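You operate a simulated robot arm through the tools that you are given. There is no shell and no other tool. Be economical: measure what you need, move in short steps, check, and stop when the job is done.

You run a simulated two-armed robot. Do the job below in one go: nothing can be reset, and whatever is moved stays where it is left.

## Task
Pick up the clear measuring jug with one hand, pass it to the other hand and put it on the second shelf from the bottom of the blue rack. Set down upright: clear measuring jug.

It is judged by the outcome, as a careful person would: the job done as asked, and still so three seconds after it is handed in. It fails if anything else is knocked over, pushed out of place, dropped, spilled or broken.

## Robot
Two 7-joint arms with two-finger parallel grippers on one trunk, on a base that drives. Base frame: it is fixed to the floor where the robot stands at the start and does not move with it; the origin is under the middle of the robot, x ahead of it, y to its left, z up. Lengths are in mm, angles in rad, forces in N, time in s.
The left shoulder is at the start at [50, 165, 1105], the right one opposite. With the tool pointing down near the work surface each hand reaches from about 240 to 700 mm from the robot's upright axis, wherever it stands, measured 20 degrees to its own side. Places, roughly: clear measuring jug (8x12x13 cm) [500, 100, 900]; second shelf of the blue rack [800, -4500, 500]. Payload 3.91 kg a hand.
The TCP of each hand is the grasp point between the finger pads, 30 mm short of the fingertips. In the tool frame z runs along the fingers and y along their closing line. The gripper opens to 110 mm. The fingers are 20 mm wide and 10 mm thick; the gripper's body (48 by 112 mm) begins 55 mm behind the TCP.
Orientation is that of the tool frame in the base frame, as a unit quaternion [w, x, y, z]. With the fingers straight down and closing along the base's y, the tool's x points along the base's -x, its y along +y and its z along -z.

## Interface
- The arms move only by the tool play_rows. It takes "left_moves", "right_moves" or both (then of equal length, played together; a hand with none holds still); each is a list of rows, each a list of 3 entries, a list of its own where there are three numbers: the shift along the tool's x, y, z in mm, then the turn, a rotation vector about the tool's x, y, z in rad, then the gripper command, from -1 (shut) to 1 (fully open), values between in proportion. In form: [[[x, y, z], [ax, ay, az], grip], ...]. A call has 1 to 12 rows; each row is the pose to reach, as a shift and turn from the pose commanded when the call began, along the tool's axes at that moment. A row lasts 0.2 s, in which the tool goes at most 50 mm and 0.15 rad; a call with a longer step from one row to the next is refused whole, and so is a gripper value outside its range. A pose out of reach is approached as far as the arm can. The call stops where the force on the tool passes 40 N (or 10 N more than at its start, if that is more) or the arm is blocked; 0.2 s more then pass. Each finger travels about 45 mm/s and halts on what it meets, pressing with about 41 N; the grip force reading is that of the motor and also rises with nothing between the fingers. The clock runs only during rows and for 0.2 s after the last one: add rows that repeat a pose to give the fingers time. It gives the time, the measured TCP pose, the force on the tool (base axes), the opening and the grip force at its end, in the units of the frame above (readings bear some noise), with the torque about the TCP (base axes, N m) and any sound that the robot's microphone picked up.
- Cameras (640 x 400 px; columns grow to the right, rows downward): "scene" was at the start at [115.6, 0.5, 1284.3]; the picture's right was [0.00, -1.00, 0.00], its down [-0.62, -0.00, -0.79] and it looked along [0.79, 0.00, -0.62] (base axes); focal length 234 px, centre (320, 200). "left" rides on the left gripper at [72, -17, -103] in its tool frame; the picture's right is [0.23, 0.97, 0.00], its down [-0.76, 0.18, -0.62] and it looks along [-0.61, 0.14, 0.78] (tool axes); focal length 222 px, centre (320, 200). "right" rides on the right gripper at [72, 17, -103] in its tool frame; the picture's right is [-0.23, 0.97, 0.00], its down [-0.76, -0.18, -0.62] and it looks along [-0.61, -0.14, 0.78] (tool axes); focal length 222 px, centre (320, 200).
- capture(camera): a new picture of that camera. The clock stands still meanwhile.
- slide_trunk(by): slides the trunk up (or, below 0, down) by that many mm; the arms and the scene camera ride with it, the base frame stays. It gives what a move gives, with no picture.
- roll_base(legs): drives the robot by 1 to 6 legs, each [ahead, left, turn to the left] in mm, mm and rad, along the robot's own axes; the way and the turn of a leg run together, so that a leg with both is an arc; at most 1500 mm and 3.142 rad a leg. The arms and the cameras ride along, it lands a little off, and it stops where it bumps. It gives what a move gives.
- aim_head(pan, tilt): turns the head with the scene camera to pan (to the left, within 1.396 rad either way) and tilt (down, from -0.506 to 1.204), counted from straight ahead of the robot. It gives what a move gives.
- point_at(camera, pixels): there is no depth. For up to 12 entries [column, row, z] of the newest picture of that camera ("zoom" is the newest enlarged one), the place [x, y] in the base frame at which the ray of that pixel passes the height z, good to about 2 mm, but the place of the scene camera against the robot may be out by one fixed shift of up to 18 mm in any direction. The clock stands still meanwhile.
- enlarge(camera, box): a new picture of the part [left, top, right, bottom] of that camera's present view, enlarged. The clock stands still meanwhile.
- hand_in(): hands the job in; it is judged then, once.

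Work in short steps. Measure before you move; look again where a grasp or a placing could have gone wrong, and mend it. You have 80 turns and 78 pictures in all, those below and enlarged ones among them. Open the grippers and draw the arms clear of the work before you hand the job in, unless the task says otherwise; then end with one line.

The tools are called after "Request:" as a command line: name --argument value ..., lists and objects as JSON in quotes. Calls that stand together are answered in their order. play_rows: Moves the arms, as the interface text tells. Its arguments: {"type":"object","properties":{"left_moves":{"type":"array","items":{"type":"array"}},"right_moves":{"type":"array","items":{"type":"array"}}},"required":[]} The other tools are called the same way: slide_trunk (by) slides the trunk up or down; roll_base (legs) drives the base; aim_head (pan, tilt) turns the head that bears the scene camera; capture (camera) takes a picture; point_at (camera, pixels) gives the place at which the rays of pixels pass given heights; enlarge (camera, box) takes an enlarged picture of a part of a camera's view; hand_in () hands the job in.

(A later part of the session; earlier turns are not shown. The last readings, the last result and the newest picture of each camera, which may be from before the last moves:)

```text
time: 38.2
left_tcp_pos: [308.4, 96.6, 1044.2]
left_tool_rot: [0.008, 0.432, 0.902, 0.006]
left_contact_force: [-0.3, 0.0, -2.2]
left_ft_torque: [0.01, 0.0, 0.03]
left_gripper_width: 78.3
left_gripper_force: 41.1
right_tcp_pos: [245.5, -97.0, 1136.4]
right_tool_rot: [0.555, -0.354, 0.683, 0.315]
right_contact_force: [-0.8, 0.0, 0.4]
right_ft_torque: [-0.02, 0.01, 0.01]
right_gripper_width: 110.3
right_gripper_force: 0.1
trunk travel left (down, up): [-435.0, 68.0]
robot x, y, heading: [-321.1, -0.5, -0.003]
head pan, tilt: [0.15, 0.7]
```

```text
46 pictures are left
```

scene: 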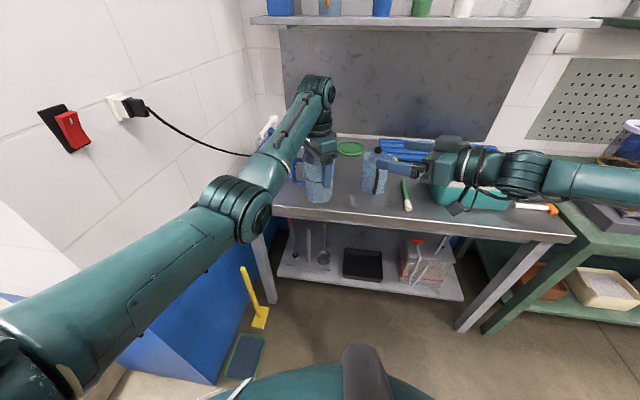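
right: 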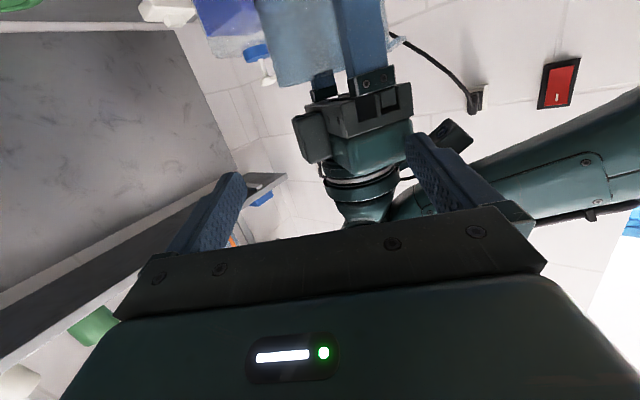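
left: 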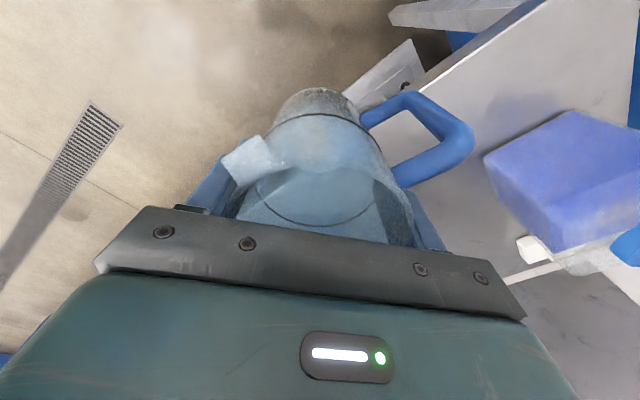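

All is well; left TCP is (308,97,1044) and the jug's base is at z≈955. I'll turn the left hand 15° further and put the right hand at staging height 995, azimuth 64°, pitch 20°, 174 mm away.

Request:
play_rows --left_moves '[[[0, 0, 0], [0, 0, 0.06], -1], [[0, 0, 0], [0, 0, 0.12], -1], [[0, 0, 0], [0, 0, 0.18], -1], [[0, 0, 0], [0, 0, 0.24], -1], [[0, 0, 0], [0, 0, 0.26], -1], [[0, 0, 0], [0, 0, 0.26], -1]]' --right_moves '[[[34, 6, 12], [0, 0, 0], 1], [[68, 13, 25], [0, 0, 0], 1], [[102, 19, 37], [-0.036, 0.055, -0.023], 1], [[135, 26, 50], [-0.073, 0.11, -0.045], 1], [[135, 26, 50], [-0.109, 0.165, -0.068], 1], [[135, 26, 50], [-0.109, 0.165, -0.068], 1]]'

Request:
capture --camera "right"

Request:
capture --camera "scene"

```text
time: 39.6
left_tcp_pos: [309.2, 96.2, 1045.2]
left_tool_rot: [0.007, 0.545, 0.838, 0.007]
left_contact_force: [0.3, 0.1, -1.9]
left_ft_torque: [-0.01, 0.01, -0.01]
left_gripper_width: 78.6
left_gripper_force: 41.1
right_tcp_pos: [231.3, -58.7, 995.6]
right_tool_rot: [0.487, -0.433, 0.696, 0.303]
right_contact_force: [0.2, -0.3, -0.2]
right_ft_torque: [-0.01, 0.01, -0.01]
right_gripper_width: 109.8
right_gripper_force: 0.1
trunk travel left (down, up): [-435.0, 68.0]
robot x, y, heading: [-322.8, 0.0, -0.002]
head pan, tilt: [0.15, 0.7]
```

```text
45 pictures are left
```

right: 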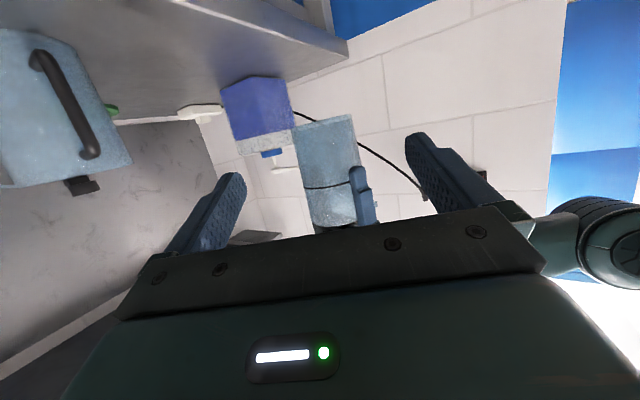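

```text
44 pictures are left
```

scene: 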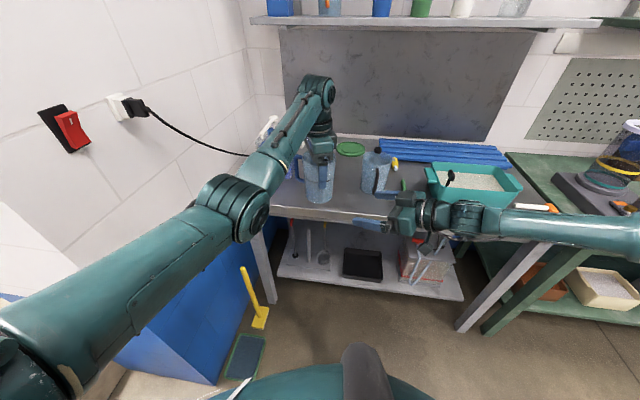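

The right hand is in place and lined up (jug offset −1.7 mm along the closing line, 173 mm ahead). I'll advance 110 mm horizontally and check.

Request:
play_rows --right_moves '[[[-9, 0, 25], [0, 0, 0], 1], [[-18, -1, 50], [0, 0, 0], 1], [[-28, -1, 77], [0, 0, 0], 1], [[-37.6, -1.7, 103.4], [0, 0, 0], 1], [[-37.6, -1.7, 103.4], [0, 0, 0], 1]]'

Request:
capture --camera "right"

```text
time: 40.8
left_tcp_pos: [307.3, 95.9, 1044.5]
left_tool_rot: [0.007, 0.545, 0.838, 0.007]
left_contact_force: [-0.3, 0.4, -1.9]
left_ft_torque: [0.01, 0.01, 0.02]
left_gripper_width: 78.8
left_gripper_force: 41.7
right_tcp_pos: [281.6, 40.3, 995.8]
right_tool_rot: [0.488, -0.431, 0.696, 0.303]
right_contact_force: [-0.1, -0.2, 0.4]
right_ft_torque: [-0.01, -0.03, 0.02]
right_gripper_width: 110.0
right_gripper_force: 0.1
trunk travel left (down, up): [-435.0, 68.0]
robot x, y, heading: [-319.3, -0.6, 0.0]
head pan, tilt: [0.15, 0.7]
```

```text
43 pictures are left
```

right: 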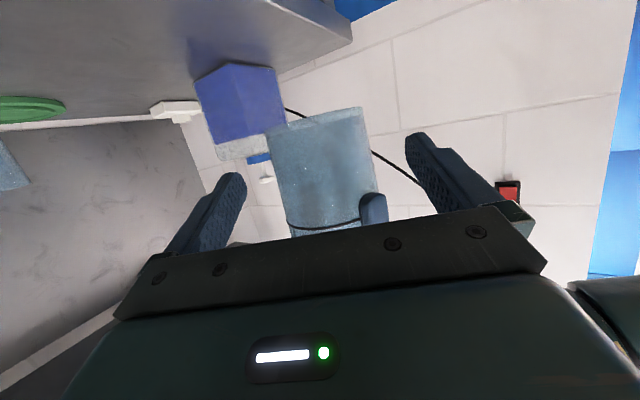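

It is aligned, with the jug between the fingers and about 61 mm remaining. I'll advance 50 mm more.

Request:
play_rows --right_moves '[[[-6, 0, 16], [0, 0, 0], 1], [[-12, 0, 32], [0, 0, 0], 1], [[-17, 0.5, 47], [0, 0, 0], 1], [[-17, 0.5, 47], [0, 0, 0], 1]]'

Request:
capture --camera "right"

Request:
enlarge --camera "scene" --box '[260, 120, 440, 240]'

```text
time: 41.8
left_tcp_pos: [308.0, 96.2, 1045.2]
left_tool_rot: [0.007, 0.545, 0.838, 0.008]
left_contact_force: [0.4, -0.4, -1.8]
left_ft_torque: [0.02, 0.0, 0.03]
left_gripper_width: 78.5
left_gripper_force: 40.9
right_tcp_pos: [303.9, 85.5, 996.2]
right_tool_rot: [0.487, -0.432, 0.695, 0.303]
right_contact_force: [1.2, 0.1, -0.2]
right_ft_torque: [0.04, -0.01, 0.02]
right_gripper_width: 110.2
right_gripper_force: 0.1
trunk travel left (down, up): [-435.0, 68.0]
robot x, y, heading: [-319.0, 2.7, -0.004]
head pan, tilt: [0.15, 0.7]
```

```text
42 pictures are left
```

right: 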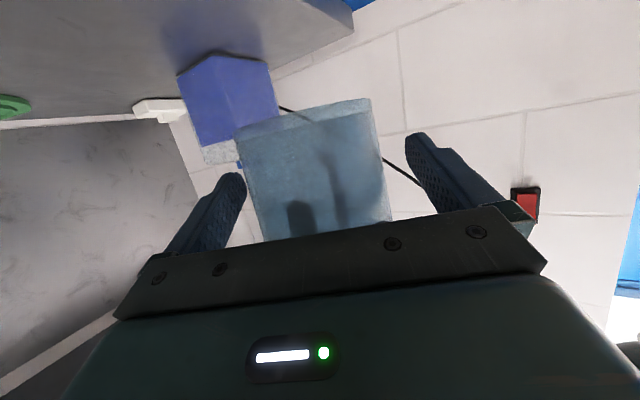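

```text
3.33 times, centred on (350, 180) of scene
```

zoom: 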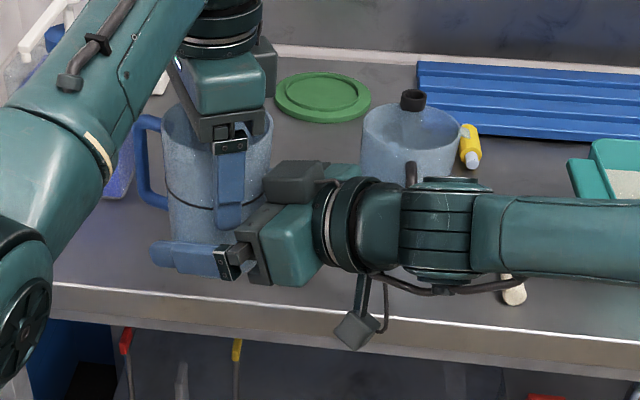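

The right fingers straddle the lower body with clearance. I'll close the right gripper.

Request:
play_rows --right_moves '[[[0, 0, 0], [0, 0, 0], -1], [[0, 0, 0], [0, 0, 0], -1], [[0, 0, 0], [0, 0, 0], -1], [[0, 0, 0], [0, 0, 0], -1], [[0, 0, 0], [0, 0, 0], -1], [[0, 0, 0], [0, 0, 0], -1], [[0, 0, 0], [0, 0, 0], -1]]'

Request:
capture --camera "right"

```text
time: 43.4
left_tcp_pos: [308.1, 95.6, 1044.7]
left_tool_rot: [0.006, 0.546, 0.838, 0.006]
left_contact_force: [-10.7, 1.6, 5.0]
left_ft_torque: [0.15, 0.87, -1.2]
left_gripper_width: 78.8
left_gripper_force: 40.9
right_tcp_pos: [303.8, 83.9, 996.4]
right_tool_rot: [0.488, -0.432, 0.696, 0.302]
right_contact_force: [9.9, -1.3, -5.3]
right_ft_torque: [-0.19, -0.31, 1.02]
right_gripper_width: 76.2
right_gripper_force: 41.4
trunk travel left (down, up): [-435.0, 68.0]
robot x, y, heading: [-321.2, 1.1, 0.001]
head pan, tilt: [0.15, 0.7]
```

```text
40 pictures are left
```

right: 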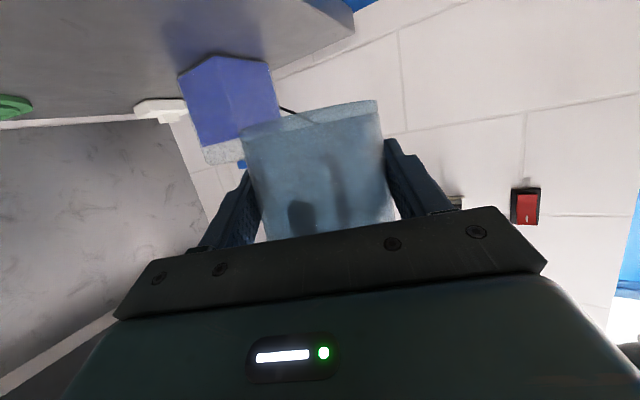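

The right hand holds at 76 mm and 41 N. I'll open the left hand just enough (about 98 mm) to clear the rim.

Request:
play_rows --left_moves '[[[0, 0, 0], [0, 0, 0], 0.6], [[0, 0, 0], [0, 0, 0], 0.78], [[0, 0, 0], [0, 0, 0], 0.78], [[0, 0, 0], [0, 0, 0], 0.78]]'

Request:
capture --camera "left"

```text
time: 44.4
left_tcp_pos: [307.8, 95.8, 1046.9]
left_tool_rot: [0.009, 0.545, 0.839, 0.007]
left_contact_force: [12.9, 1.9, 11.2]
left_ft_torque: [-0.14, 0.18, 0.19]
left_gripper_width: 91.3
left_gripper_force: 0.1
right_tcp_pos: [302.0, 84.2, 995.2]
right_tool_rot: [0.485, -0.434, 0.695, 0.304]
right_contact_force: [-12.8, -0.8, -11.7]
right_ft_torque: [0.12, -0.87, -0.09]
right_gripper_width: 75.9
right_gripper_force: 41.2
trunk travel left (down, up): [-435.0, 68.0]
robot x, y, heading: [-319.9, 1.7, 0.003]
head pan, tilt: [0.15, 0.7]
```

```text
39 pictures are left
```

left: 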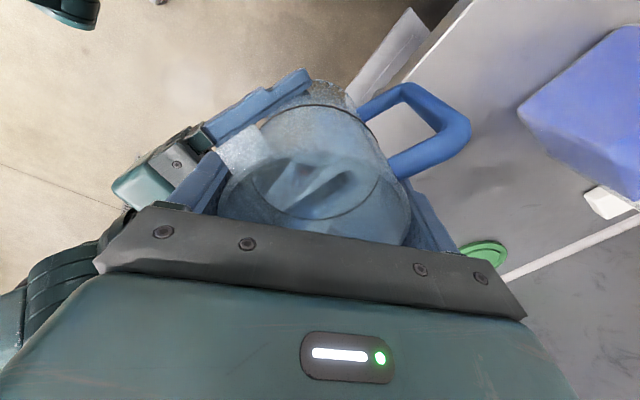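

The left near finger is pressing against the right palm at a 91 mm opening. I'll ease it 2 mm away and raise slowly 25 mm before opening further.

Request:
play_rows --left_moves '[[[0, 2, 0], [0, 0, 0], 0.65], [[0, 2, -4], [0, 0, 0], 0.65], [[0, 2, -9], [0, 0, 0], 0.65], [[0, 2, -14], [0, 0, 0], 0.65], [[0, 2, -19], [0, 0, 0], 0.65], [[0, 2, -25], [0, 0, 0], 0.65]]'

Request:
capture --camera "left"

```text
time: 45.8
left_tcp_pos: [309.6, 96.2, 1069.1]
left_tool_rot: [0.007, 0.545, 0.838, 0.005]
left_contact_force: [1.1, -0.3, -0.5]
left_ft_torque: [0.0, 0.0, -0.01]
left_gripper_width: 91.1
left_gripper_force: 0.1
right_tcp_pos: [303.5, 85.0, 996.6]
right_tool_rot: [0.488, -0.432, 0.695, 0.303]
right_contact_force: [1.5, 0.0, -2.6]
right_ft_torque: [-0.03, 0.01, 0.01]
right_gripper_width: 75.5
right_gripper_force: 41.2
trunk travel left (down, up): [-435.0, 68.0]
robot x, y, heading: [-322.2, 1.0, -0.001]
head pan, tilt: [0.15, 0.7]
```

```text
38 pictures are left
```

left: 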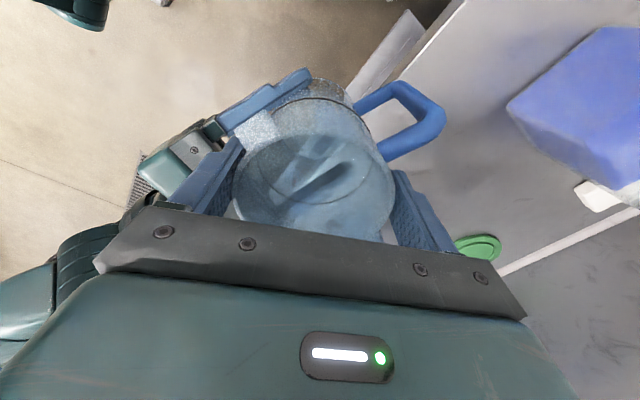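

The left hand is free and the right hand carries the jug (2.6 N). I'll open and raise the left hand clear.

Request:
play_rows --left_moves '[[[0, 0, -5], [0, 0, 0], 0.8], [[0, 0, -15], [0, 0, 0], 0.85], [[0, 0, -30], [0, 0, 0], 0.9], [[0, 0, -50], [0, 0, 0], 0.9], [[0, 0, -75], [0, 0, 0], 0.9], [[0, 0, -100], [0, 0, 0], 0.9], [[0, 0, -130], [0, 0, 0], 0.9]]'

Request:
capture --camera "left"

Request:
capture --camera "scene"

```text
time: 47.4
left_tcp_pos: [303.7, 98.5, 1198.0]
left_tool_rot: [0.006, 0.546, 0.838, 0.007]
left_contact_force: [0.4, -0.1, 0.5]
left_ft_torque: [0.0, -0.01, 0.02]
left_gripper_width: 104.5
left_gripper_force: 0.1
left hand out of reach, approached as far as the arm can: row 7
right_tcp_pos: [302.8, 84.9, 995.6]
right_tool_rot: [0.487, -0.433, 0.695, 0.304]
right_contact_force: [-0.2, -0.8, -1.4]
right_ft_torque: [-0.01, 0.01, 0.01]
right_gripper_width: 75.6
right_gripper_force: 41.4
trunk travel left (down, up): [-435.0, 68.0]
robot x, y, heading: [-320.3, 2.2, -0.003]
head pan, tilt: [0.15, 0.7]
```

```text
37 pictures are left
```

left: 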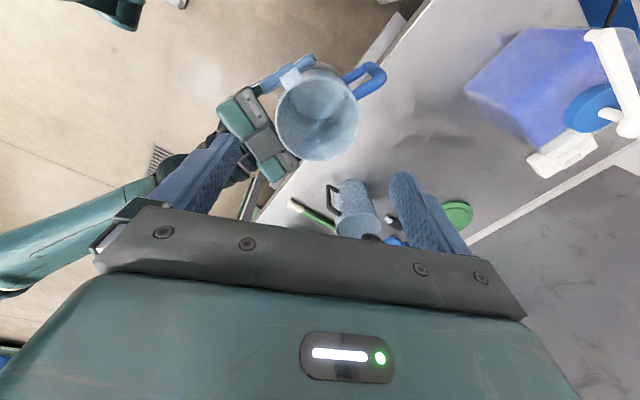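

```text
36 pictures are left
```

scene: 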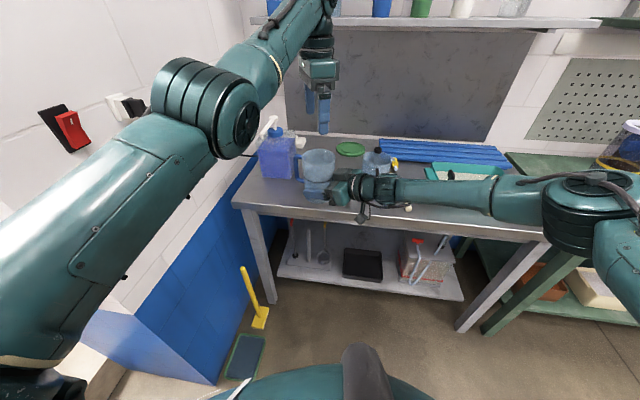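

The handover is done: the right hand holds the jug alone at 75.6 mm. I'll back up a little, turn right to face down the aisle, and look ahead.

Request:
roll_base --legs '[[-100, 0, 0], [0, 0, -0.785], [0, 0, -0.785]]'

Request:
aim_head --pan 0.2 --tilt 0.35

Request:
capture --camera "scene"

```text
time: 52.7
left_tcp_pos: [-316.1, -623.2, 1198.0]
left_tool_rot: [0.01, 0.977, 0.212, 0.0]
left_contact_force: [0.3, -0.3, 0.2]
left_ft_torque: [0.02, 0.01, -0.01]
left_gripper_width: 104.5
left_gripper_force: 0.1
right_tcp_pos: [-327.9, -623.8, 996.5]
right_tool_rot: [0.56, 0.182, 0.798, -0.128]
right_contact_force: [-0.5, 0.0, -1.8]
right_ft_torque: [-0.01, 0.01, 0.02]
right_gripper_width: 74.9
right_gripper_force: 41.3
trunk travel left (down, up): [-435.0, 68.0]
robot x, y, heading: [-419.1, 0.3, -1.563]
head pan, tilt: [0.15, 0.7]
```

```text
time: 53.5
left_tcp_pos: [-314.8, -624.0, 1198.6]
left_tool_rot: [0.009, 0.977, 0.212, 0.0]
left_contact_force: [-0.8, 0.7, -0.6]
left_ft_torque: [0.0, 0.02, -0.01]
left_gripper_width: 104.5
left_gripper_force: 0.0
right_tcp_pos: [-329.3, -622.4, 996.8]
right_tool_rot: [0.559, 0.183, 0.799, -0.127]
right_contact_force: [0.1, 0.0, -1.9]
right_ft_torque: [0.01, 0.0, -0.01]
right_gripper_width: 74.8
right_gripper_force: 40.7
trunk travel left (down, up): [-435.0, 68.0]
robot x, y, heading: [-422.0, 2.0, -1.566]
head pan, tilt: [0.201, 0.351]
```

```text
35 pictures are left
```

scene: 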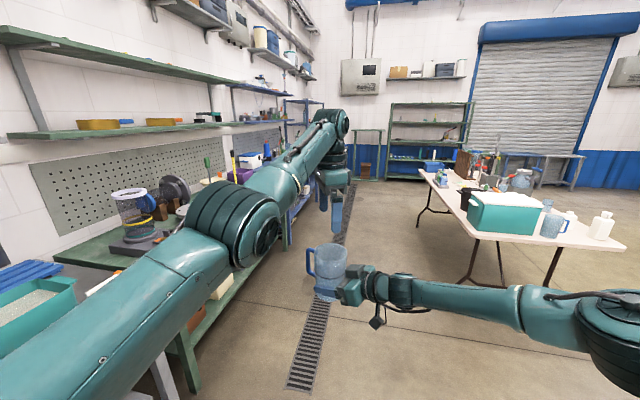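

The jug is held well. The folding table's edge is at about x=−1000 and the benches start near x=390, so the aisle is clear around x=−330. I'll drive 3 m along it and look.

Request:
roll_base --legs '[[1500, 90, 0], [1400, 0, 0]]'

Request:
aim_head --pan 0.6 --tilt 0.4

Request:
capture --camera "scene"

```text
refused: leg 1 is longer than a leg can be; nothing moved
```

```text
time: 54.4
left_tcp_pos: [-315.5, -623.0, 1198.7]
left_tool_rot: [0.01, 0.977, 0.212, 0.0]
left_contact_force: [-0.3, -0.4, -0.2]
left_ft_torque: [-0.02, -0.02, 0.0]
left_gripper_width: 104.5
left_gripper_force: 0.1
right_tcp_pos: [-329.8, -622.5, 996.5]
right_tool_rot: [0.56, 0.181, 0.799, -0.126]
right_contact_force: [-0.5, 0.2, -1.2]
right_ft_torque: [0.03, 0.03, -0.01]
right_gripper_width: 74.4
right_gripper_force: 40.7
trunk travel left (down, up): [-435.0, 68.0]
robot x, y, heading: [-419.6, -2.1, -1.557]
head pan, tilt: [0.6, 0.4]
```

```text
34 pictures are left
```

scene: 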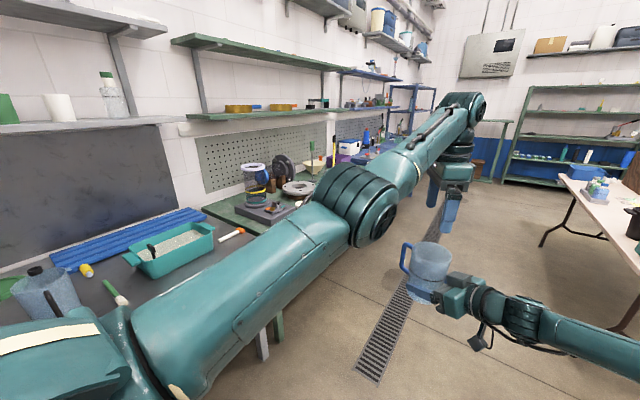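

That leg was too long (√(1500²+90²)>1500) and was refused. The right opening has crept from 76.2 to 74.4, so I'll check the jug in the right hand before driving.

Request:
capture --camera "right"

Request:
enlarge --camera "scene" --box '[370, 210, 530, 350]'

```text
33 pictures are left
```

right: 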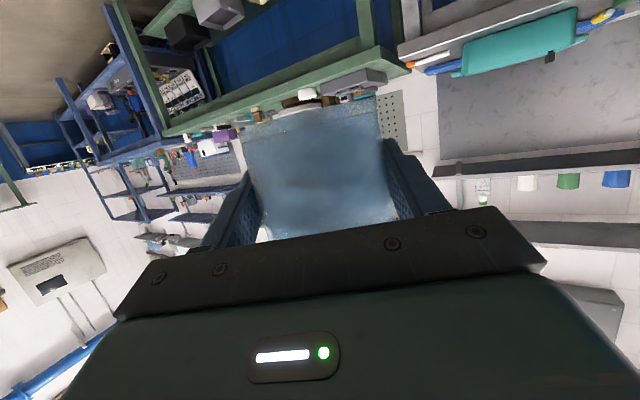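

```text
2.86 times, centred on (450, 280) of scene
```

zoom: 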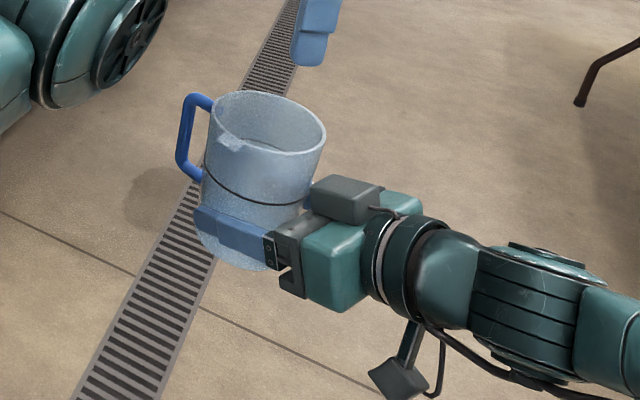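

The jug is upright and barely changed in the right camera, so it is just settling. I'll drive on with shorter legs.

Request:
roll_base --legs '[[1450, 90, 0], [1450, 0, 0]]'

Request:
capture --camera "scene"

```text
time: 68.4
left_tcp_pos: [-216.3, -3522.9, 1198.4]
left_tool_rot: [0.01, 0.978, 0.208, 0.001]
left_contact_force: [0.6, -0.1, 0.1]
left_ft_torque: [0.01, 0.0, -0.01]
left_gripper_width: 104.4
left_gripper_force: 0.2
right_tcp_pos: [-230.7, -3522.7, 996.4]
right_tool_rot: [0.559, 0.185, 0.798, -0.129]
right_contact_force: [0.8, -0.7, -1.9]
right_ft_torque: [0.03, -0.03, 0.0]
right_gripper_width: 74.2
right_gripper_force: 40.8
trunk travel left (down, up): [-435.0, 68.0]
robot x, y, heading: [-314.9, -2897.8, -1.567]
head pan, tilt: [0.6, 0.4]
```

```text
31 pictures are left
```

scene: 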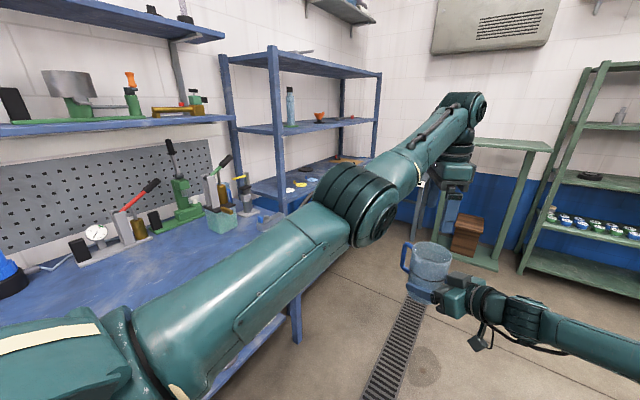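

The grip is steady at 74.2 mm. The rack is ahead on the left, with a green stand near (−457,−5246). I'll move on 600 mm, shift away from the bench, turn left to face +x, and look.

Request:
roll_base --legs '[[600, -150, 0], [0, 0, 0.785], [0, 0, 0.785]]'

Request:
aim_head --pan -0.7 --tilt 0.5

Request:
capture --camera "scene"

```text
time: 76.0
left_tcp_pos: [159.3, -3404.0, 1199.0]
left_tool_rot: [0.006, 0.546, 0.838, 0.007]
left_contact_force: [-0.3, 0.4, -0.6]
left_ft_torque: [0.02, 0.0, 0.01]
left_gripper_width: 104.4
left_gripper_force: 0.0
right_tcp_pos: [155.7, -3418.6, 996.6]
right_tool_rot: [0.488, -0.431, 0.696, 0.302]
right_contact_force: [0.7, 0.4, -0.8]
right_ft_torque: [-0.02, 0.02, 0.02]
right_gripper_width: 74.4
right_gripper_force: 41.3
trunk travel left (down, up): [-435.0, 68.0]
robot x, y, heading: [-463.6, -3502.8, -0.001]
head pan, tilt: [0.6, 0.4]
```

```text
time: 77.5
left_tcp_pos: [157.8, -3403.6, 1198.0]
left_tool_rot: [0.007, 0.546, 0.838, 0.007]
left_contact_force: [-0.2, 0.5, 0.1]
left_ft_torque: [0.02, 0.01, 0.03]
left_gripper_width: 104.8
left_gripper_force: 0.0
right_tcp_pos: [157.9, -3418.5, 996.4]
right_tool_rot: [0.488, -0.432, 0.696, 0.302]
right_contact_force: [-0.1, 0.2, -2.1]
right_ft_torque: [0.02, 0.03, 0.06]
right_gripper_width: 74.3
right_gripper_force: 40.2
trunk travel left (down, up): [-435.0, 68.0]
robot x, y, heading: [-464.4, -3502.9, -0.005]
head pan, tilt: [-0.7, 0.499]
```

```text
30 pictures are left
```

scene: 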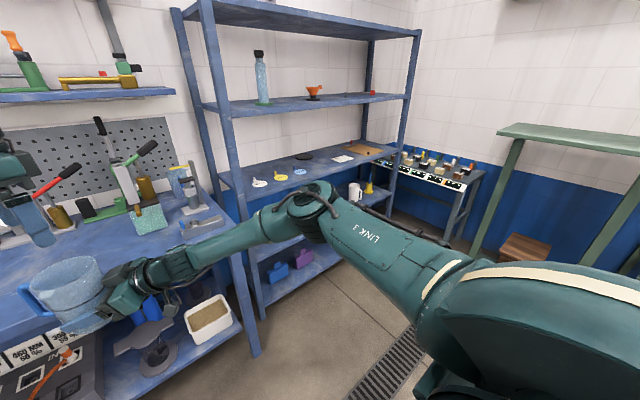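

The rack's front is near x≈628 and its left end near y≈−3850. The lower shelf holds purple boxes, and the next one up seems to hold a white mug. I'll strafe right 800 mm and view the rack straight on.

Request:
roll_base --legs '[[0, -800, 0]]'

Request:
aim_head --pan 0.0 --tilt 0.6

Request:
capture --camera "scene"

```text
time: 81.8
left_tcp_pos: [155.7, -4212.5, 1199.4]
left_tool_rot: [0.007, 0.547, 0.837, 0.007]
left_contact_force: [0.1, -0.9, -0.3]
left_ft_torque: [0.02, 0.0, 0.03]
left_gripper_width: 104.6
left_gripper_force: 0.1
right_tcp_pos: [153.4, -4227.7, 996.8]
right_tool_rot: [0.488, -0.429, 0.697, 0.301]
right_contact_force: [1.1, -0.1, -1.7]
right_ft_torque: [0.01, 0.05, 0.0]
right_gripper_width: 74.3
right_gripper_force: 41.2
trunk travel left (down, up): [-435.0, 68.0]
robot x, y, heading: [-469.7, -4307.6, -0.004]
head pan, tilt: [-0.7, 0.499]
```

```text
time: 82.9
left_tcp_pos: [155.8, -4212.8, 1199.2]
left_tool_rot: [0.007, 0.548, 0.837, 0.007]
left_contact_force: [1.1, 0.2, 0.2]
left_ft_torque: [0.01, 0.0, 0.01]
left_gripper_width: 104.3
left_gripper_force: 0.1
right_tcp_pos: [154.5, -4227.2, 995.5]
right_tool_rot: [0.488, -0.431, 0.697, 0.302]
right_contact_force: [-0.6, -0.5, -1.0]
right_ft_torque: [-0.01, 0.01, 0.0]
right_gripper_width: 74.2
right_gripper_force: 41.2
trunk travel left (down, up): [-435.0, 68.0]
robot x, y, heading: [-467.4, -4308.0, -0.005]
head pan, tilt: [0.0, 0.6]
```

```text
29 pictures are left
```

scene: 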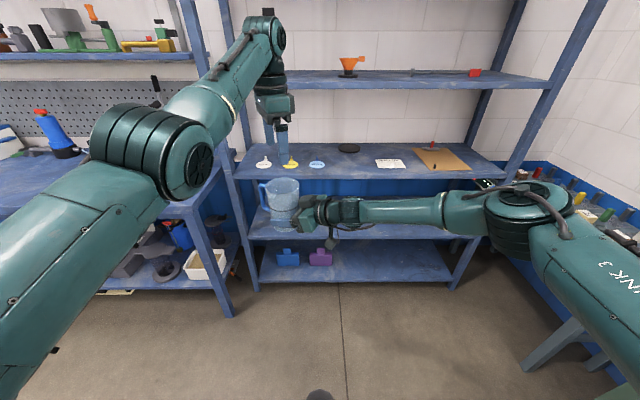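

The second shelf is at row ≈230, above the one with the blue and purple pieces. Before lowering, I'll swing the left arm out to the left along an arc around its shoulder so it won't meet the rack.

Request:
play_rows --left_moves '[[[41.5, 22.6, 0], [0, 0, -0.082], 0.9], [[84.6, 41.9, 0], [0, 0, -0.164], 0.9], [[129.3, 57.5, 0], [0, 0, -0.246], 0.9], [[175, 69.3, 0], [0, 0, -0.328], 0.9], [[221.6, 77.4, 0], [0, 0, -0.41], 0.9], [[268.7, 81.6, 0], [0, 0, -0.492], 0.9], [[315.9, 82, 0], [0, 0, -0.574], 0.9], [[363, 78.5, 0], [0, 0, -0.656], 0.9], [[409.7, 71.2, 0], [0, 0, -0.738], 0.9], [[455.6, 60, 0], [0, 0, -0.82], 0.9]]'

Request:
roll_base --legs '[[0, -270, 0]]'

Request:
slide_trunk --by -350

Request:
capture --camera "scene"

```text
time: 85.1
left_tcp_pos: [26.6, -3769.4, 1197.2]
left_tool_rot: [0.009, 0.169, 0.986, 0.003]
left_contact_force: [-0.4, 0.4, -0.2]
left_ft_torque: [-0.01, -0.01, -0.02]
left_gripper_width: 104.6
left_gripper_force: 0.1
right_tcp_pos: [154.7, -4225.8, 996.0]
right_tool_rot: [0.489, -0.43, 0.697, 0.301]
right_contact_force: [0.2, 0.2, -2.0]
right_ft_torque: [-0.04, 0.01, -0.01]
right_gripper_width: 74.3
right_gripper_force: 41.5
trunk travel left (down, up): [-435.0, 68.0]
robot x, y, heading: [-467.9, -4306.0, -0.001]
head pan, tilt: [0.0, 0.6]
```

```text
time: 87.0
left_tcp_pos: [25.5, -4041.4, 1198.1]
left_tool_rot: [0.009, 0.168, 0.986, 0.003]
left_contact_force: [-0.7, -0.1, 0.8]
left_ft_torque: [0.01, -0.04, 0.0]
left_gripper_width: 104.3
left_gripper_force: 0.0
right_tcp_pos: [151.3, -4496.5, 995.9]
right_tool_rot: [0.488, -0.43, 0.697, 0.302]
right_contact_force: [-0.3, -0.1, -3.0]
right_ft_torque: [-0.02, 0.0, 0.02]
right_gripper_width: 74.2
right_gripper_force: 41.2
trunk travel left (down, up): [-435.0, 68.0]
robot x, y, heading: [-470.4, -4574.1, -0.008]
head pan, tilt: [0.0, 0.6]
```

```text
time: 90.4
left_tcp_pos: [25.9, -4040.0, 848.9]
left_tool_rot: [0.009, 0.169, 0.986, 0.004]
left_contact_force: [0.2, 0.7, 0.0]
left_ft_torque: [0.01, -0.02, 0.0]
left_gripper_width: 104.4
left_gripper_force: 0.1
right_tcp_pos: [151.8, -4496.9, 645.6]
right_tool_rot: [0.488, -0.431, 0.697, 0.302]
right_contact_force: [0.5, 0.5, -1.9]
right_ft_torque: [-0.01, 0.03, 0.01]
right_gripper_width: 73.8
right_gripper_force: 40.9
trunk travel left (down, up): [-85.0, 418.0]
robot x, y, heading: [-475.1, -4577.5, -0.011]
head pan, tilt: [0.0, 0.6]
```

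```text
28 pictures are left
```

scene: 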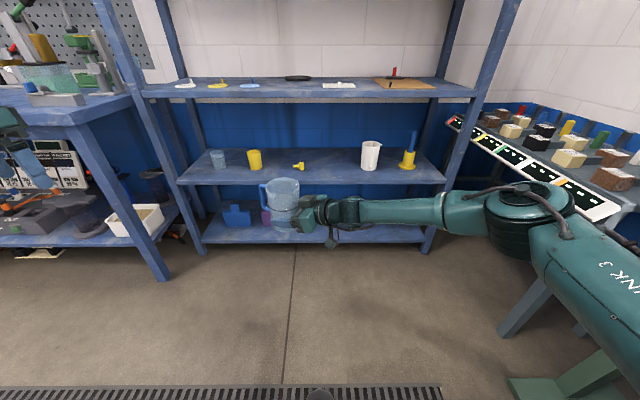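

Shelf two is now in full view, with items at columns 217, 254, 300, 370 and 408. There is free room around column 335, so I'll measure it.

Request:
enlarge --camera "scene" --box '[170, 130, 450, 250]'

Request:
point_at --camera "scene" --pixels '[[217, 168, 500], [254, 169, 500], [300, 169, 500], [368, 168, 500], [408, 168, 500], [335, 182, 500], [335, 152, 500], [180, 183, 500], [440, 183, 500], [335, 100, 900], [230, 250, 0], [290, 238, 100]]'

```text
2.29 times, centred on (310, 190) of scene
```

zoom: 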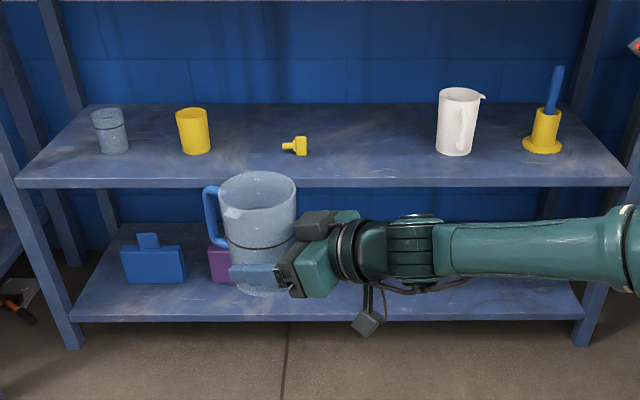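

```text
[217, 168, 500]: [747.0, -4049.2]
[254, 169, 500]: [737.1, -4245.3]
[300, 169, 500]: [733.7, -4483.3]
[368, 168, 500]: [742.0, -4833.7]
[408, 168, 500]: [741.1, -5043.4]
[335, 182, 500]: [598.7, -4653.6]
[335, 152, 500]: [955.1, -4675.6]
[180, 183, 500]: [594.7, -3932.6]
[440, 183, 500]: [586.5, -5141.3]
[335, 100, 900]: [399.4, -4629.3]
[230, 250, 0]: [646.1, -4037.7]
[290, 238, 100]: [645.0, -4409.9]
```

Shelf two's front edge is at x≈595–630, and the gap between the tap (y −4483) and the white jug (y −4834) is centred on y≈−4655. I'll turn the right hand about the vertical by −44° so it points more into the rack, shifting it a little right and ahead.

Request:
play_rows --right_moves '[[[4, -12, -12], [0.09, 0, 0.033], -1], [[9, -24, -24], [0.181, 0, 0.066], -1], [[13, -36, -36], [0.271, 0, 0.099], -1], [[17, -47, -47], [0.362, 0, 0.131], -1], [[21, -58, -58], [0.452, 0, 0.164], -1], [[26, -70, -70], [0.543, 0, 0.197], -1], [[30, -82, -82], [0.633, 0, 0.23], -1], [[34, -93, -93], [0.724, 0, 0.263], -1], [[34, -93, -93], [0.724, 0, 0.263], -1]]'

Request:
capture --camera "scene"

```text
time: 92.4
left_tcp_pos: [25.1, -4039.6, 847.9]
left_tool_rot: [0.009, 0.168, 0.986, 0.003]
left_contact_force: [-0.2, 0.0, 0.2]
left_ft_torque: [-0.01, 0.01, -0.05]
left_gripper_width: 104.6
left_gripper_force: 0.2
right_tcp_pos: [185.3, -4605.9, 643.5]
right_tool_rot: [0.562, -0.174, 0.795, 0.145]
right_contact_force: [0.3, 0.3, -2.0]
right_ft_torque: [-0.03, 0.02, -0.02]
right_gripper_width: 74.1
right_gripper_force: 41.1
right hand out of reach, approached as far as the arm can: row 7, 8, 9
trunk travel left (down, up): [-85.0, 418.0]
robot x, y, heading: [-471.6, -4578.0, -0.005]
head pan, tilt: [0.0, 0.6]
```

```text
26 pictures are left
```

scene: 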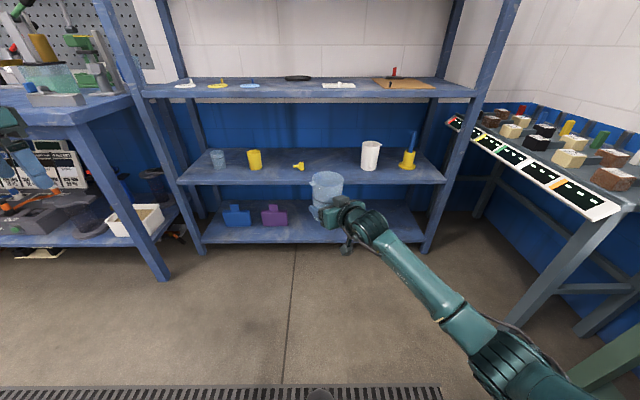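

The right hand now points at about 27° azimuth with the jug upright to within 2°. I'll tuck the left hand further out and drive in most of the way with the jug's base near z≈603, above the shelf.

Request:
play_rows --left_moves '[[[37, 18, 0], [0, 0, -0.07], 0.9], [[74, 34, 0], [0, 0, -0.14], 0.9], [[109, 50, 0], [0, 0, -0.2], 0.9]]'

Request:
roll_base --legs '[[330, -54, 0]]'

Request:
capture --camera "scene"

Request:
capture --camera "right"

```text
time: 93.2
left_tcp_pos: [-61.8, -3956.0, 846.4]
left_tool_rot: [0.009, 0.07, 0.998, 0.003]
left_contact_force: [-1.1, 0.0, -0.1]
left_ft_torque: [0.01, 0.01, -0.01]
left_gripper_width: 104.5
left_gripper_force: 0.1
right_tcp_pos: [184.9, -4604.4, 645.0]
right_tool_rot: [0.562, -0.174, 0.795, 0.146]
right_contact_force: [-0.6, -0.5, -2.3]
right_ft_torque: [-0.02, 0.01, 0.02]
right_gripper_width: 74.3
right_gripper_force: 40.8
trunk travel left (down, up): [-85.0, 418.0]
robot x, y, heading: [-472.1, -4577.1, -0.008]
head pan, tilt: [0.0, 0.6]
```

```text
time: 95.4
left_tcp_pos: [267.3, -4013.0, 847.7]
left_tool_rot: [0.009, 0.07, 0.998, 0.003]
left_contact_force: [0.3, -0.2, -0.3]
left_ft_torque: [0.04, 0.02, 0.01]
left_gripper_width: 104.7
left_gripper_force: 0.0
right_tcp_pos: [513.0, -4662.0, 643.9]
right_tool_rot: [0.562, -0.174, 0.795, 0.146]
right_contact_force: [-0.3, 0.5, -2.4]
right_ft_torque: [-0.07, 0.01, -0.05]
right_gripper_width: 74.3
right_gripper_force: 41.0
trunk travel left (down, up): [-85.0, 418.0]
robot x, y, heading: [-139.6, -4634.4, -0.009]
head pan, tilt: [0.0, 0.6]
```

```text
25 pictures are left
```

scene: 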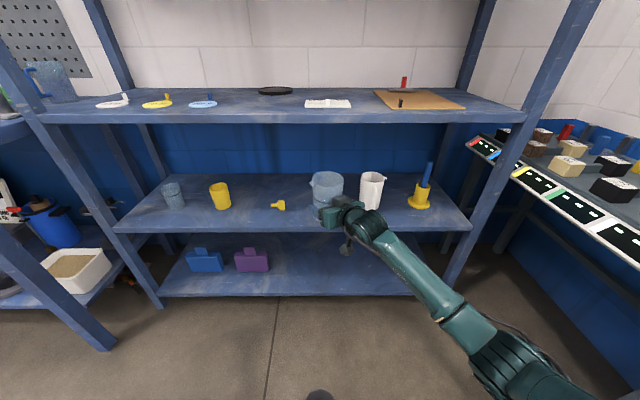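

```text
24 pictures are left
```

right: 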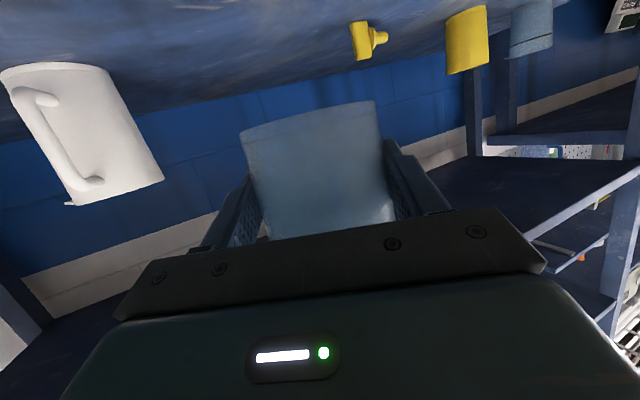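

Now I'll measure the neighbours' places with the right camera and the shelf edge with the scene camera.

Request:
point_at --camera "right" --pixels '[[55, 66, 500], [8, 72, 500], [105, 72, 500], [358, 58, 500], [468, 70, 590], [466, 8, 500]]'

Request:
point_at --camera "scene" --pixels '[[280, 232, 500], [280, 232, 480], [372, 208, 500], [360, 206, 500], [383, 206, 500], [278, 210, 500], [280, 295, 100], [280, 122, 860]]'

```text
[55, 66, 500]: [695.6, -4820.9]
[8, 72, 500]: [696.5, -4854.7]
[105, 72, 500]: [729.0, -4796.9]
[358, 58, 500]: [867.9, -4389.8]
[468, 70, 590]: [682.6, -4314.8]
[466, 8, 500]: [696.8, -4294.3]
```

```text
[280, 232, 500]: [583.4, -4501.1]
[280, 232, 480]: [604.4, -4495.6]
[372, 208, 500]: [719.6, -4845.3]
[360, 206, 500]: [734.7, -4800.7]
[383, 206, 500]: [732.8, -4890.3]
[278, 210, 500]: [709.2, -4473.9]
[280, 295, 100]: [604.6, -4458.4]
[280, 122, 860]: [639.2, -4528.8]
```

Rays from both cameras agree on a shelf height of about 480 and a front edge at x≈604. I'll level the jug's small roll, then drive in 156 mm so the jug's axis is near (678,−4657).

Request:
play_rows --right_moves '[[[0, 0, 0], [-0.047, 0.02, -0.053], -1], [[0, 0, 0], [-0.047, 0.02, -0.053], -1]]'

Request:
roll_base --legs '[[156, 0, 0]]'

Request:
capture --camera "scene"

Request:
capture --camera "left"

```text
time: 96.0
left_tcp_pos: [267.3, -4013.1, 846.5]
left_tool_rot: [0.008, 0.069, 0.998, 0.003]
left_contact_force: [0.5, -0.2, -0.2]
left_ft_torque: [0.0, -0.03, -0.02]
left_gripper_width: 104.5
left_gripper_force: 0.1
right_tcp_pos: [512.7, -4661.8, 644.0]
right_tool_rot: [0.554, -0.209, 0.793, 0.147]
right_contact_force: [-0.6, -0.6, -1.8]
right_ft_torque: [0.0, 0.0, -0.01]
right_gripper_width: 74.3
right_gripper_force: 41.3
trunk travel left (down, up): [-85.0, 418.0]
robot x, y, heading: [-144.5, -4633.0, -0.005]
head pan, tilt: [0.0, 0.6]
```

```text
time: 97.4
left_tcp_pos: [422.3, -4014.8, 846.5]
left_tool_rot: [0.009, 0.07, 0.998, 0.002]
left_contact_force: [-0.3, 0.1, -0.3]
left_ft_torque: [0.01, -0.03, -0.03]
left_gripper_width: 104.5
left_gripper_force: 0.0
right_tcp_pos: [666.8, -4664.0, 644.6]
right_tool_rot: [0.554, -0.209, 0.792, 0.148]
right_contact_force: [0.5, 0.9, -1.4]
right_ft_torque: [0.01, -0.01, -0.03]
right_gripper_width: 74.1
right_gripper_force: 41.4
trunk travel left (down, up): [-85.0, 418.0]
robot x, y, heading: [9.5, -4632.3, -0.009]
head pan, tilt: [0.0, 0.6]
```

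```text
23 pictures are left
```

scene: 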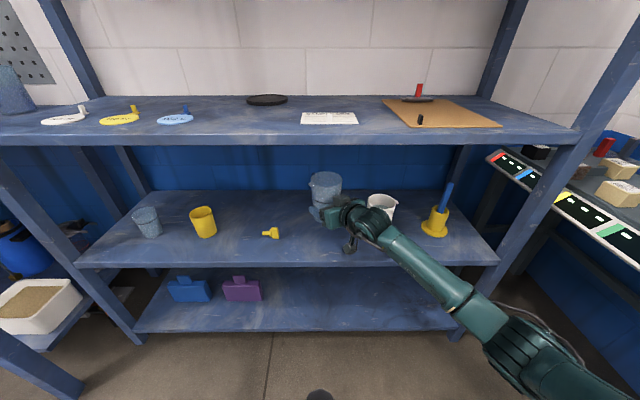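

```text
22 pictures are left
```

left: 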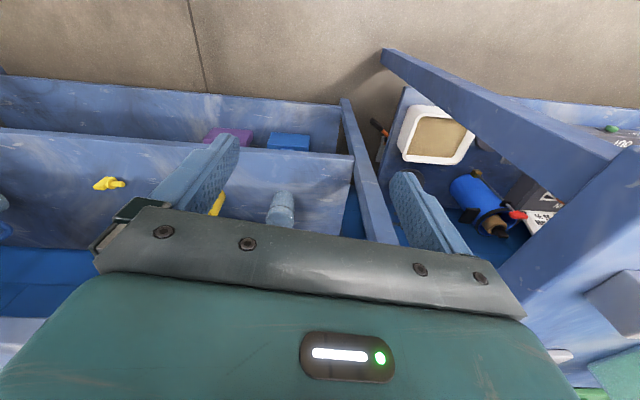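

The left hand is clear and the jug is level. I'll use the left camera, which has no fixed shift, to pin down the shelf's front edge and height.

Request:
point_at --camera "left" --pixels '[[100, 137, 500], [100, 137, 480], [300, 152, 500], [300, 152, 480], [108, 184, 500], [108, 184, 480], [282, 193, 560]]'

Request:
point_at --camera "scene" --pixels '[[270, 267, 500], [270, 267, 480], [270, 236, 500], [270, 236, 480]]'

```text
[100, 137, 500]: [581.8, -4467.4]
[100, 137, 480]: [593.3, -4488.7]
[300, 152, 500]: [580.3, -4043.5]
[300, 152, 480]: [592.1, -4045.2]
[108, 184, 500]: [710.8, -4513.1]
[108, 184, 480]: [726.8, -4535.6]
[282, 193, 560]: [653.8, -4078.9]
```

```text
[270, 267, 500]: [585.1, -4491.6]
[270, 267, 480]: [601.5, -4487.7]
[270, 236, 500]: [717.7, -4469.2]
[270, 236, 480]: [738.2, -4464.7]
```

The shelf edge is at x≈582–593, so the jug's axis at x≈675 is about 85 mm inside. I'll lower the trunk 70 mm, bringing the jug's base to about z≈534.

Request:
slide_trunk --by -70

Request:
enlarge --camera "scene" --box '[230, 140, 450, 280]'

Request:
capture --camera "right"

```text
time: 98.5
left_tcp_pos: [422.5, -4014.9, 777.5]
left_tool_rot: [0.009, 0.071, 0.997, 0.003]
left_contact_force: [-0.1, 0.7, 0.3]
left_ft_torque: [0.0, -0.01, -0.01]
left_gripper_width: 104.4
left_gripper_force: 0.0
right_tcp_pos: [666.2, -4662.9, 572.8]
right_tool_rot: [0.554, -0.209, 0.792, 0.148]
right_contact_force: [1.2, -0.1, -2.0]
right_ft_torque: [-0.02, 0.02, 0.0]
right_gripper_width: 74.2
right_gripper_force: 40.7
trunk travel left (down, up): [-15.0, 488.0]
robot x, y, heading: [10.0, -4635.1, -0.01]
head pan, tilt: [0.0, 0.6]
```

```text
2.86 times, centred on (340, 210) of scene
```

zoom: 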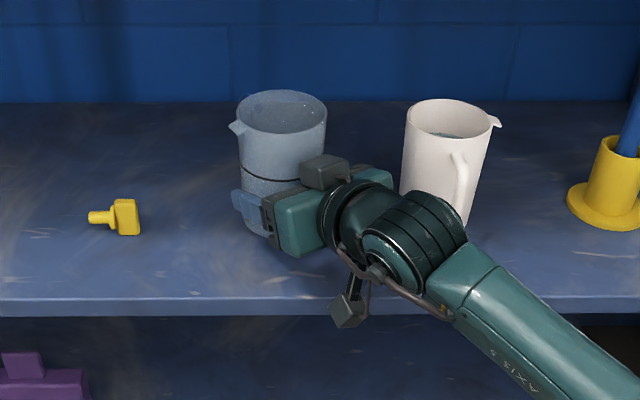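

```text
20 pictures are left
```

right: 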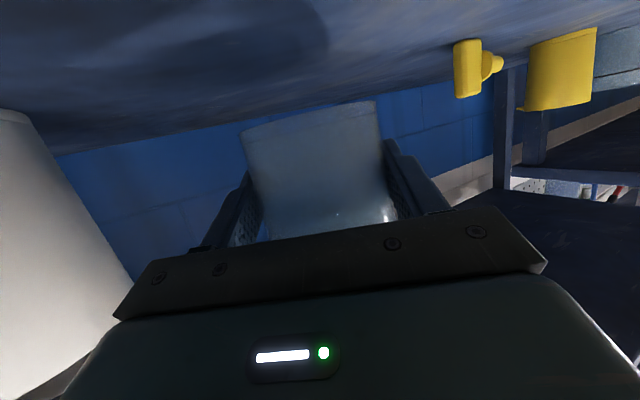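

Clear of the white jug. I'll lower with the arm in small steps, watching the force: first 26 mm.

Request:
play_rows --right_moves '[[[4.7, 0, 1.7], [0, 0, 0], -1], [[9.4, 0, 3.4], [0, 0, 0], -1], [[14.1, 0, 5.1], [0, 0, 0], -1], [[18.8, 0, 6.8], [0, 0, 0], -1], [[24.4, 0, 8.9], [0, 0, 0], -1]]'

Request:
enlarge --camera "scene" --box '[230, 140, 450, 280]'

```text
time: 99.7
left_tcp_pos: [422.0, -4014.9, 776.1]
left_tool_rot: [0.008, 0.07, 0.998, 0.003]
left_contact_force: [0.2, -0.2, -0.3]
left_ft_torque: [-0.03, -0.01, -0.01]
left_gripper_width: 104.5
left_gripper_force: 0.0
right_tcp_pos: [664.5, -4663.8, 548.2]
right_tool_rot: [0.553, -0.209, 0.793, 0.147]
right_contact_force: [0.0, -0.4, -1.9]
right_ft_torque: [0.01, 0.01, -0.03]
right_gripper_width: 74.2
right_gripper_force: 41.0
trunk travel left (down, up): [-15.0, 488.0]
robot x, y, heading: [14.2, -4634.4, -0.007]
head pan, tilt: [0.0, 0.6]
```

```text
2.86 times, centred on (340, 210) of scene
```

zoom: 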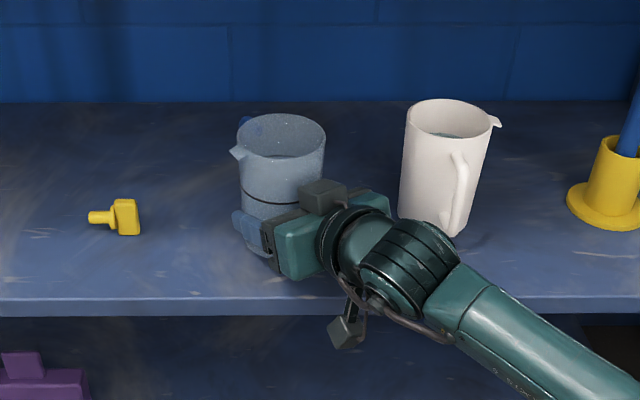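

No contact yet (base about 508). I'll lower a further 10 mm.

Request:
play_rows --right_moves '[[[2.3, 0, 0.9], [0, 0, 0], -1], [[4.7, 0, 1.7], [0, 0, 0], -1], [[7, 0, 2.6], [0, 0, 0], -1], [[9.4, 0, 3.4], [0, 0, 0], -1]]'

```text
time: 100.7
left_tcp_pos: [422.2, -4014.5, 777.2]
left_tool_rot: [0.009, 0.07, 0.998, 0.003]
left_contact_force: [0.2, 1.3, 0.4]
left_ft_torque: [-0.02, -0.02, -0.02]
left_gripper_width: 104.4
left_gripper_force: 0.1
right_tcp_pos: [666.2, -4663.1, 540.2]
right_tool_rot: [0.555, -0.209, 0.791, 0.149]
right_contact_force: [-2.0, -1.2, 2.6]
right_ft_torque: [-0.02, 0.2, 0.01]
right_gripper_width: 74.1
right_gripper_force: 41.2
trunk travel left (down, up): [-15.0, 488.0]
robot x, y, heading: [11.5, -4637.0, -0.012]
head pan, tilt: [0.0, 0.6]
```

Contact is beginning (+2.6 N vs −1.9 N), so the shelf is at about 500. I'll lower 2 mm more and look.

Request:
play_rows --right_moves '[[[1, 0, 0.3], [0, 0, 0], -1], [[1.9, 0, 0.7], [0, 0, 0], -1]]'

Request:
enlarge --camera "scene" --box '[270, 160, 410, 260]'

Request:
capture --camera "right"

```text
time: 101.3
left_tcp_pos: [421.2, -4014.1, 777.3]
left_tool_rot: [0.01, 0.07, 0.997, 0.003]
left_contact_force: [0.0, 0.5, 0.1]
left_ft_torque: [-0.03, 0.03, 0.0]
left_gripper_width: 104.3
left_gripper_force: 0.0
right_tcp_pos: [667.4, -4663.7, 540.1]
right_tool_rot: [0.556, -0.209, 0.791, 0.148]
right_contact_force: [-2.4, -1.5, 12.1]
right_ft_torque: [-0.03, 0.55, 0.04]
right_gripper_width: 74.2
right_gripper_force: 41.0
trunk travel left (down, up): [-15.0, 488.0]
robot x, y, heading: [12.3, -4634.0, -0.01]
head pan, tilt: [0.0, 0.6]
```

```text
4.00 times, centred on (340, 210) of scene
```

zoom: 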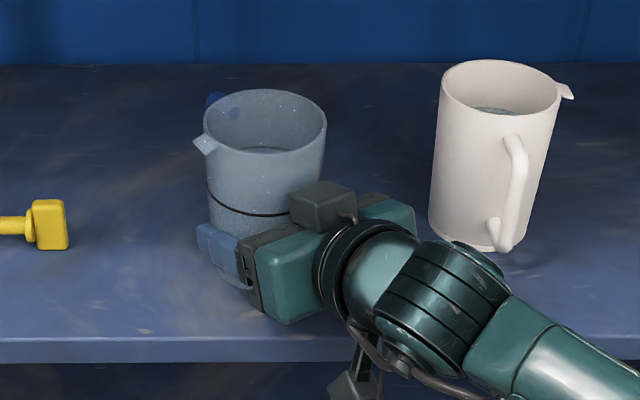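

```text
17 pictures are left
```

right: 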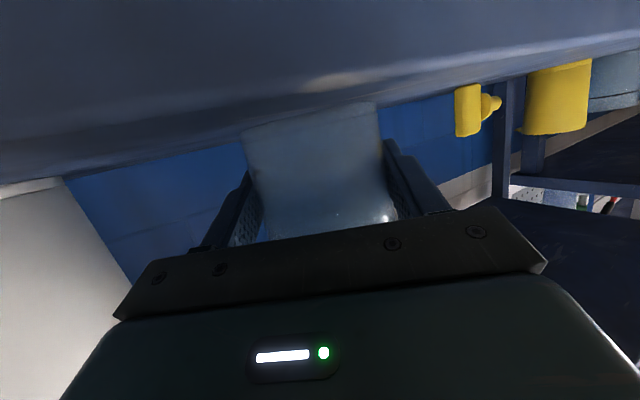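

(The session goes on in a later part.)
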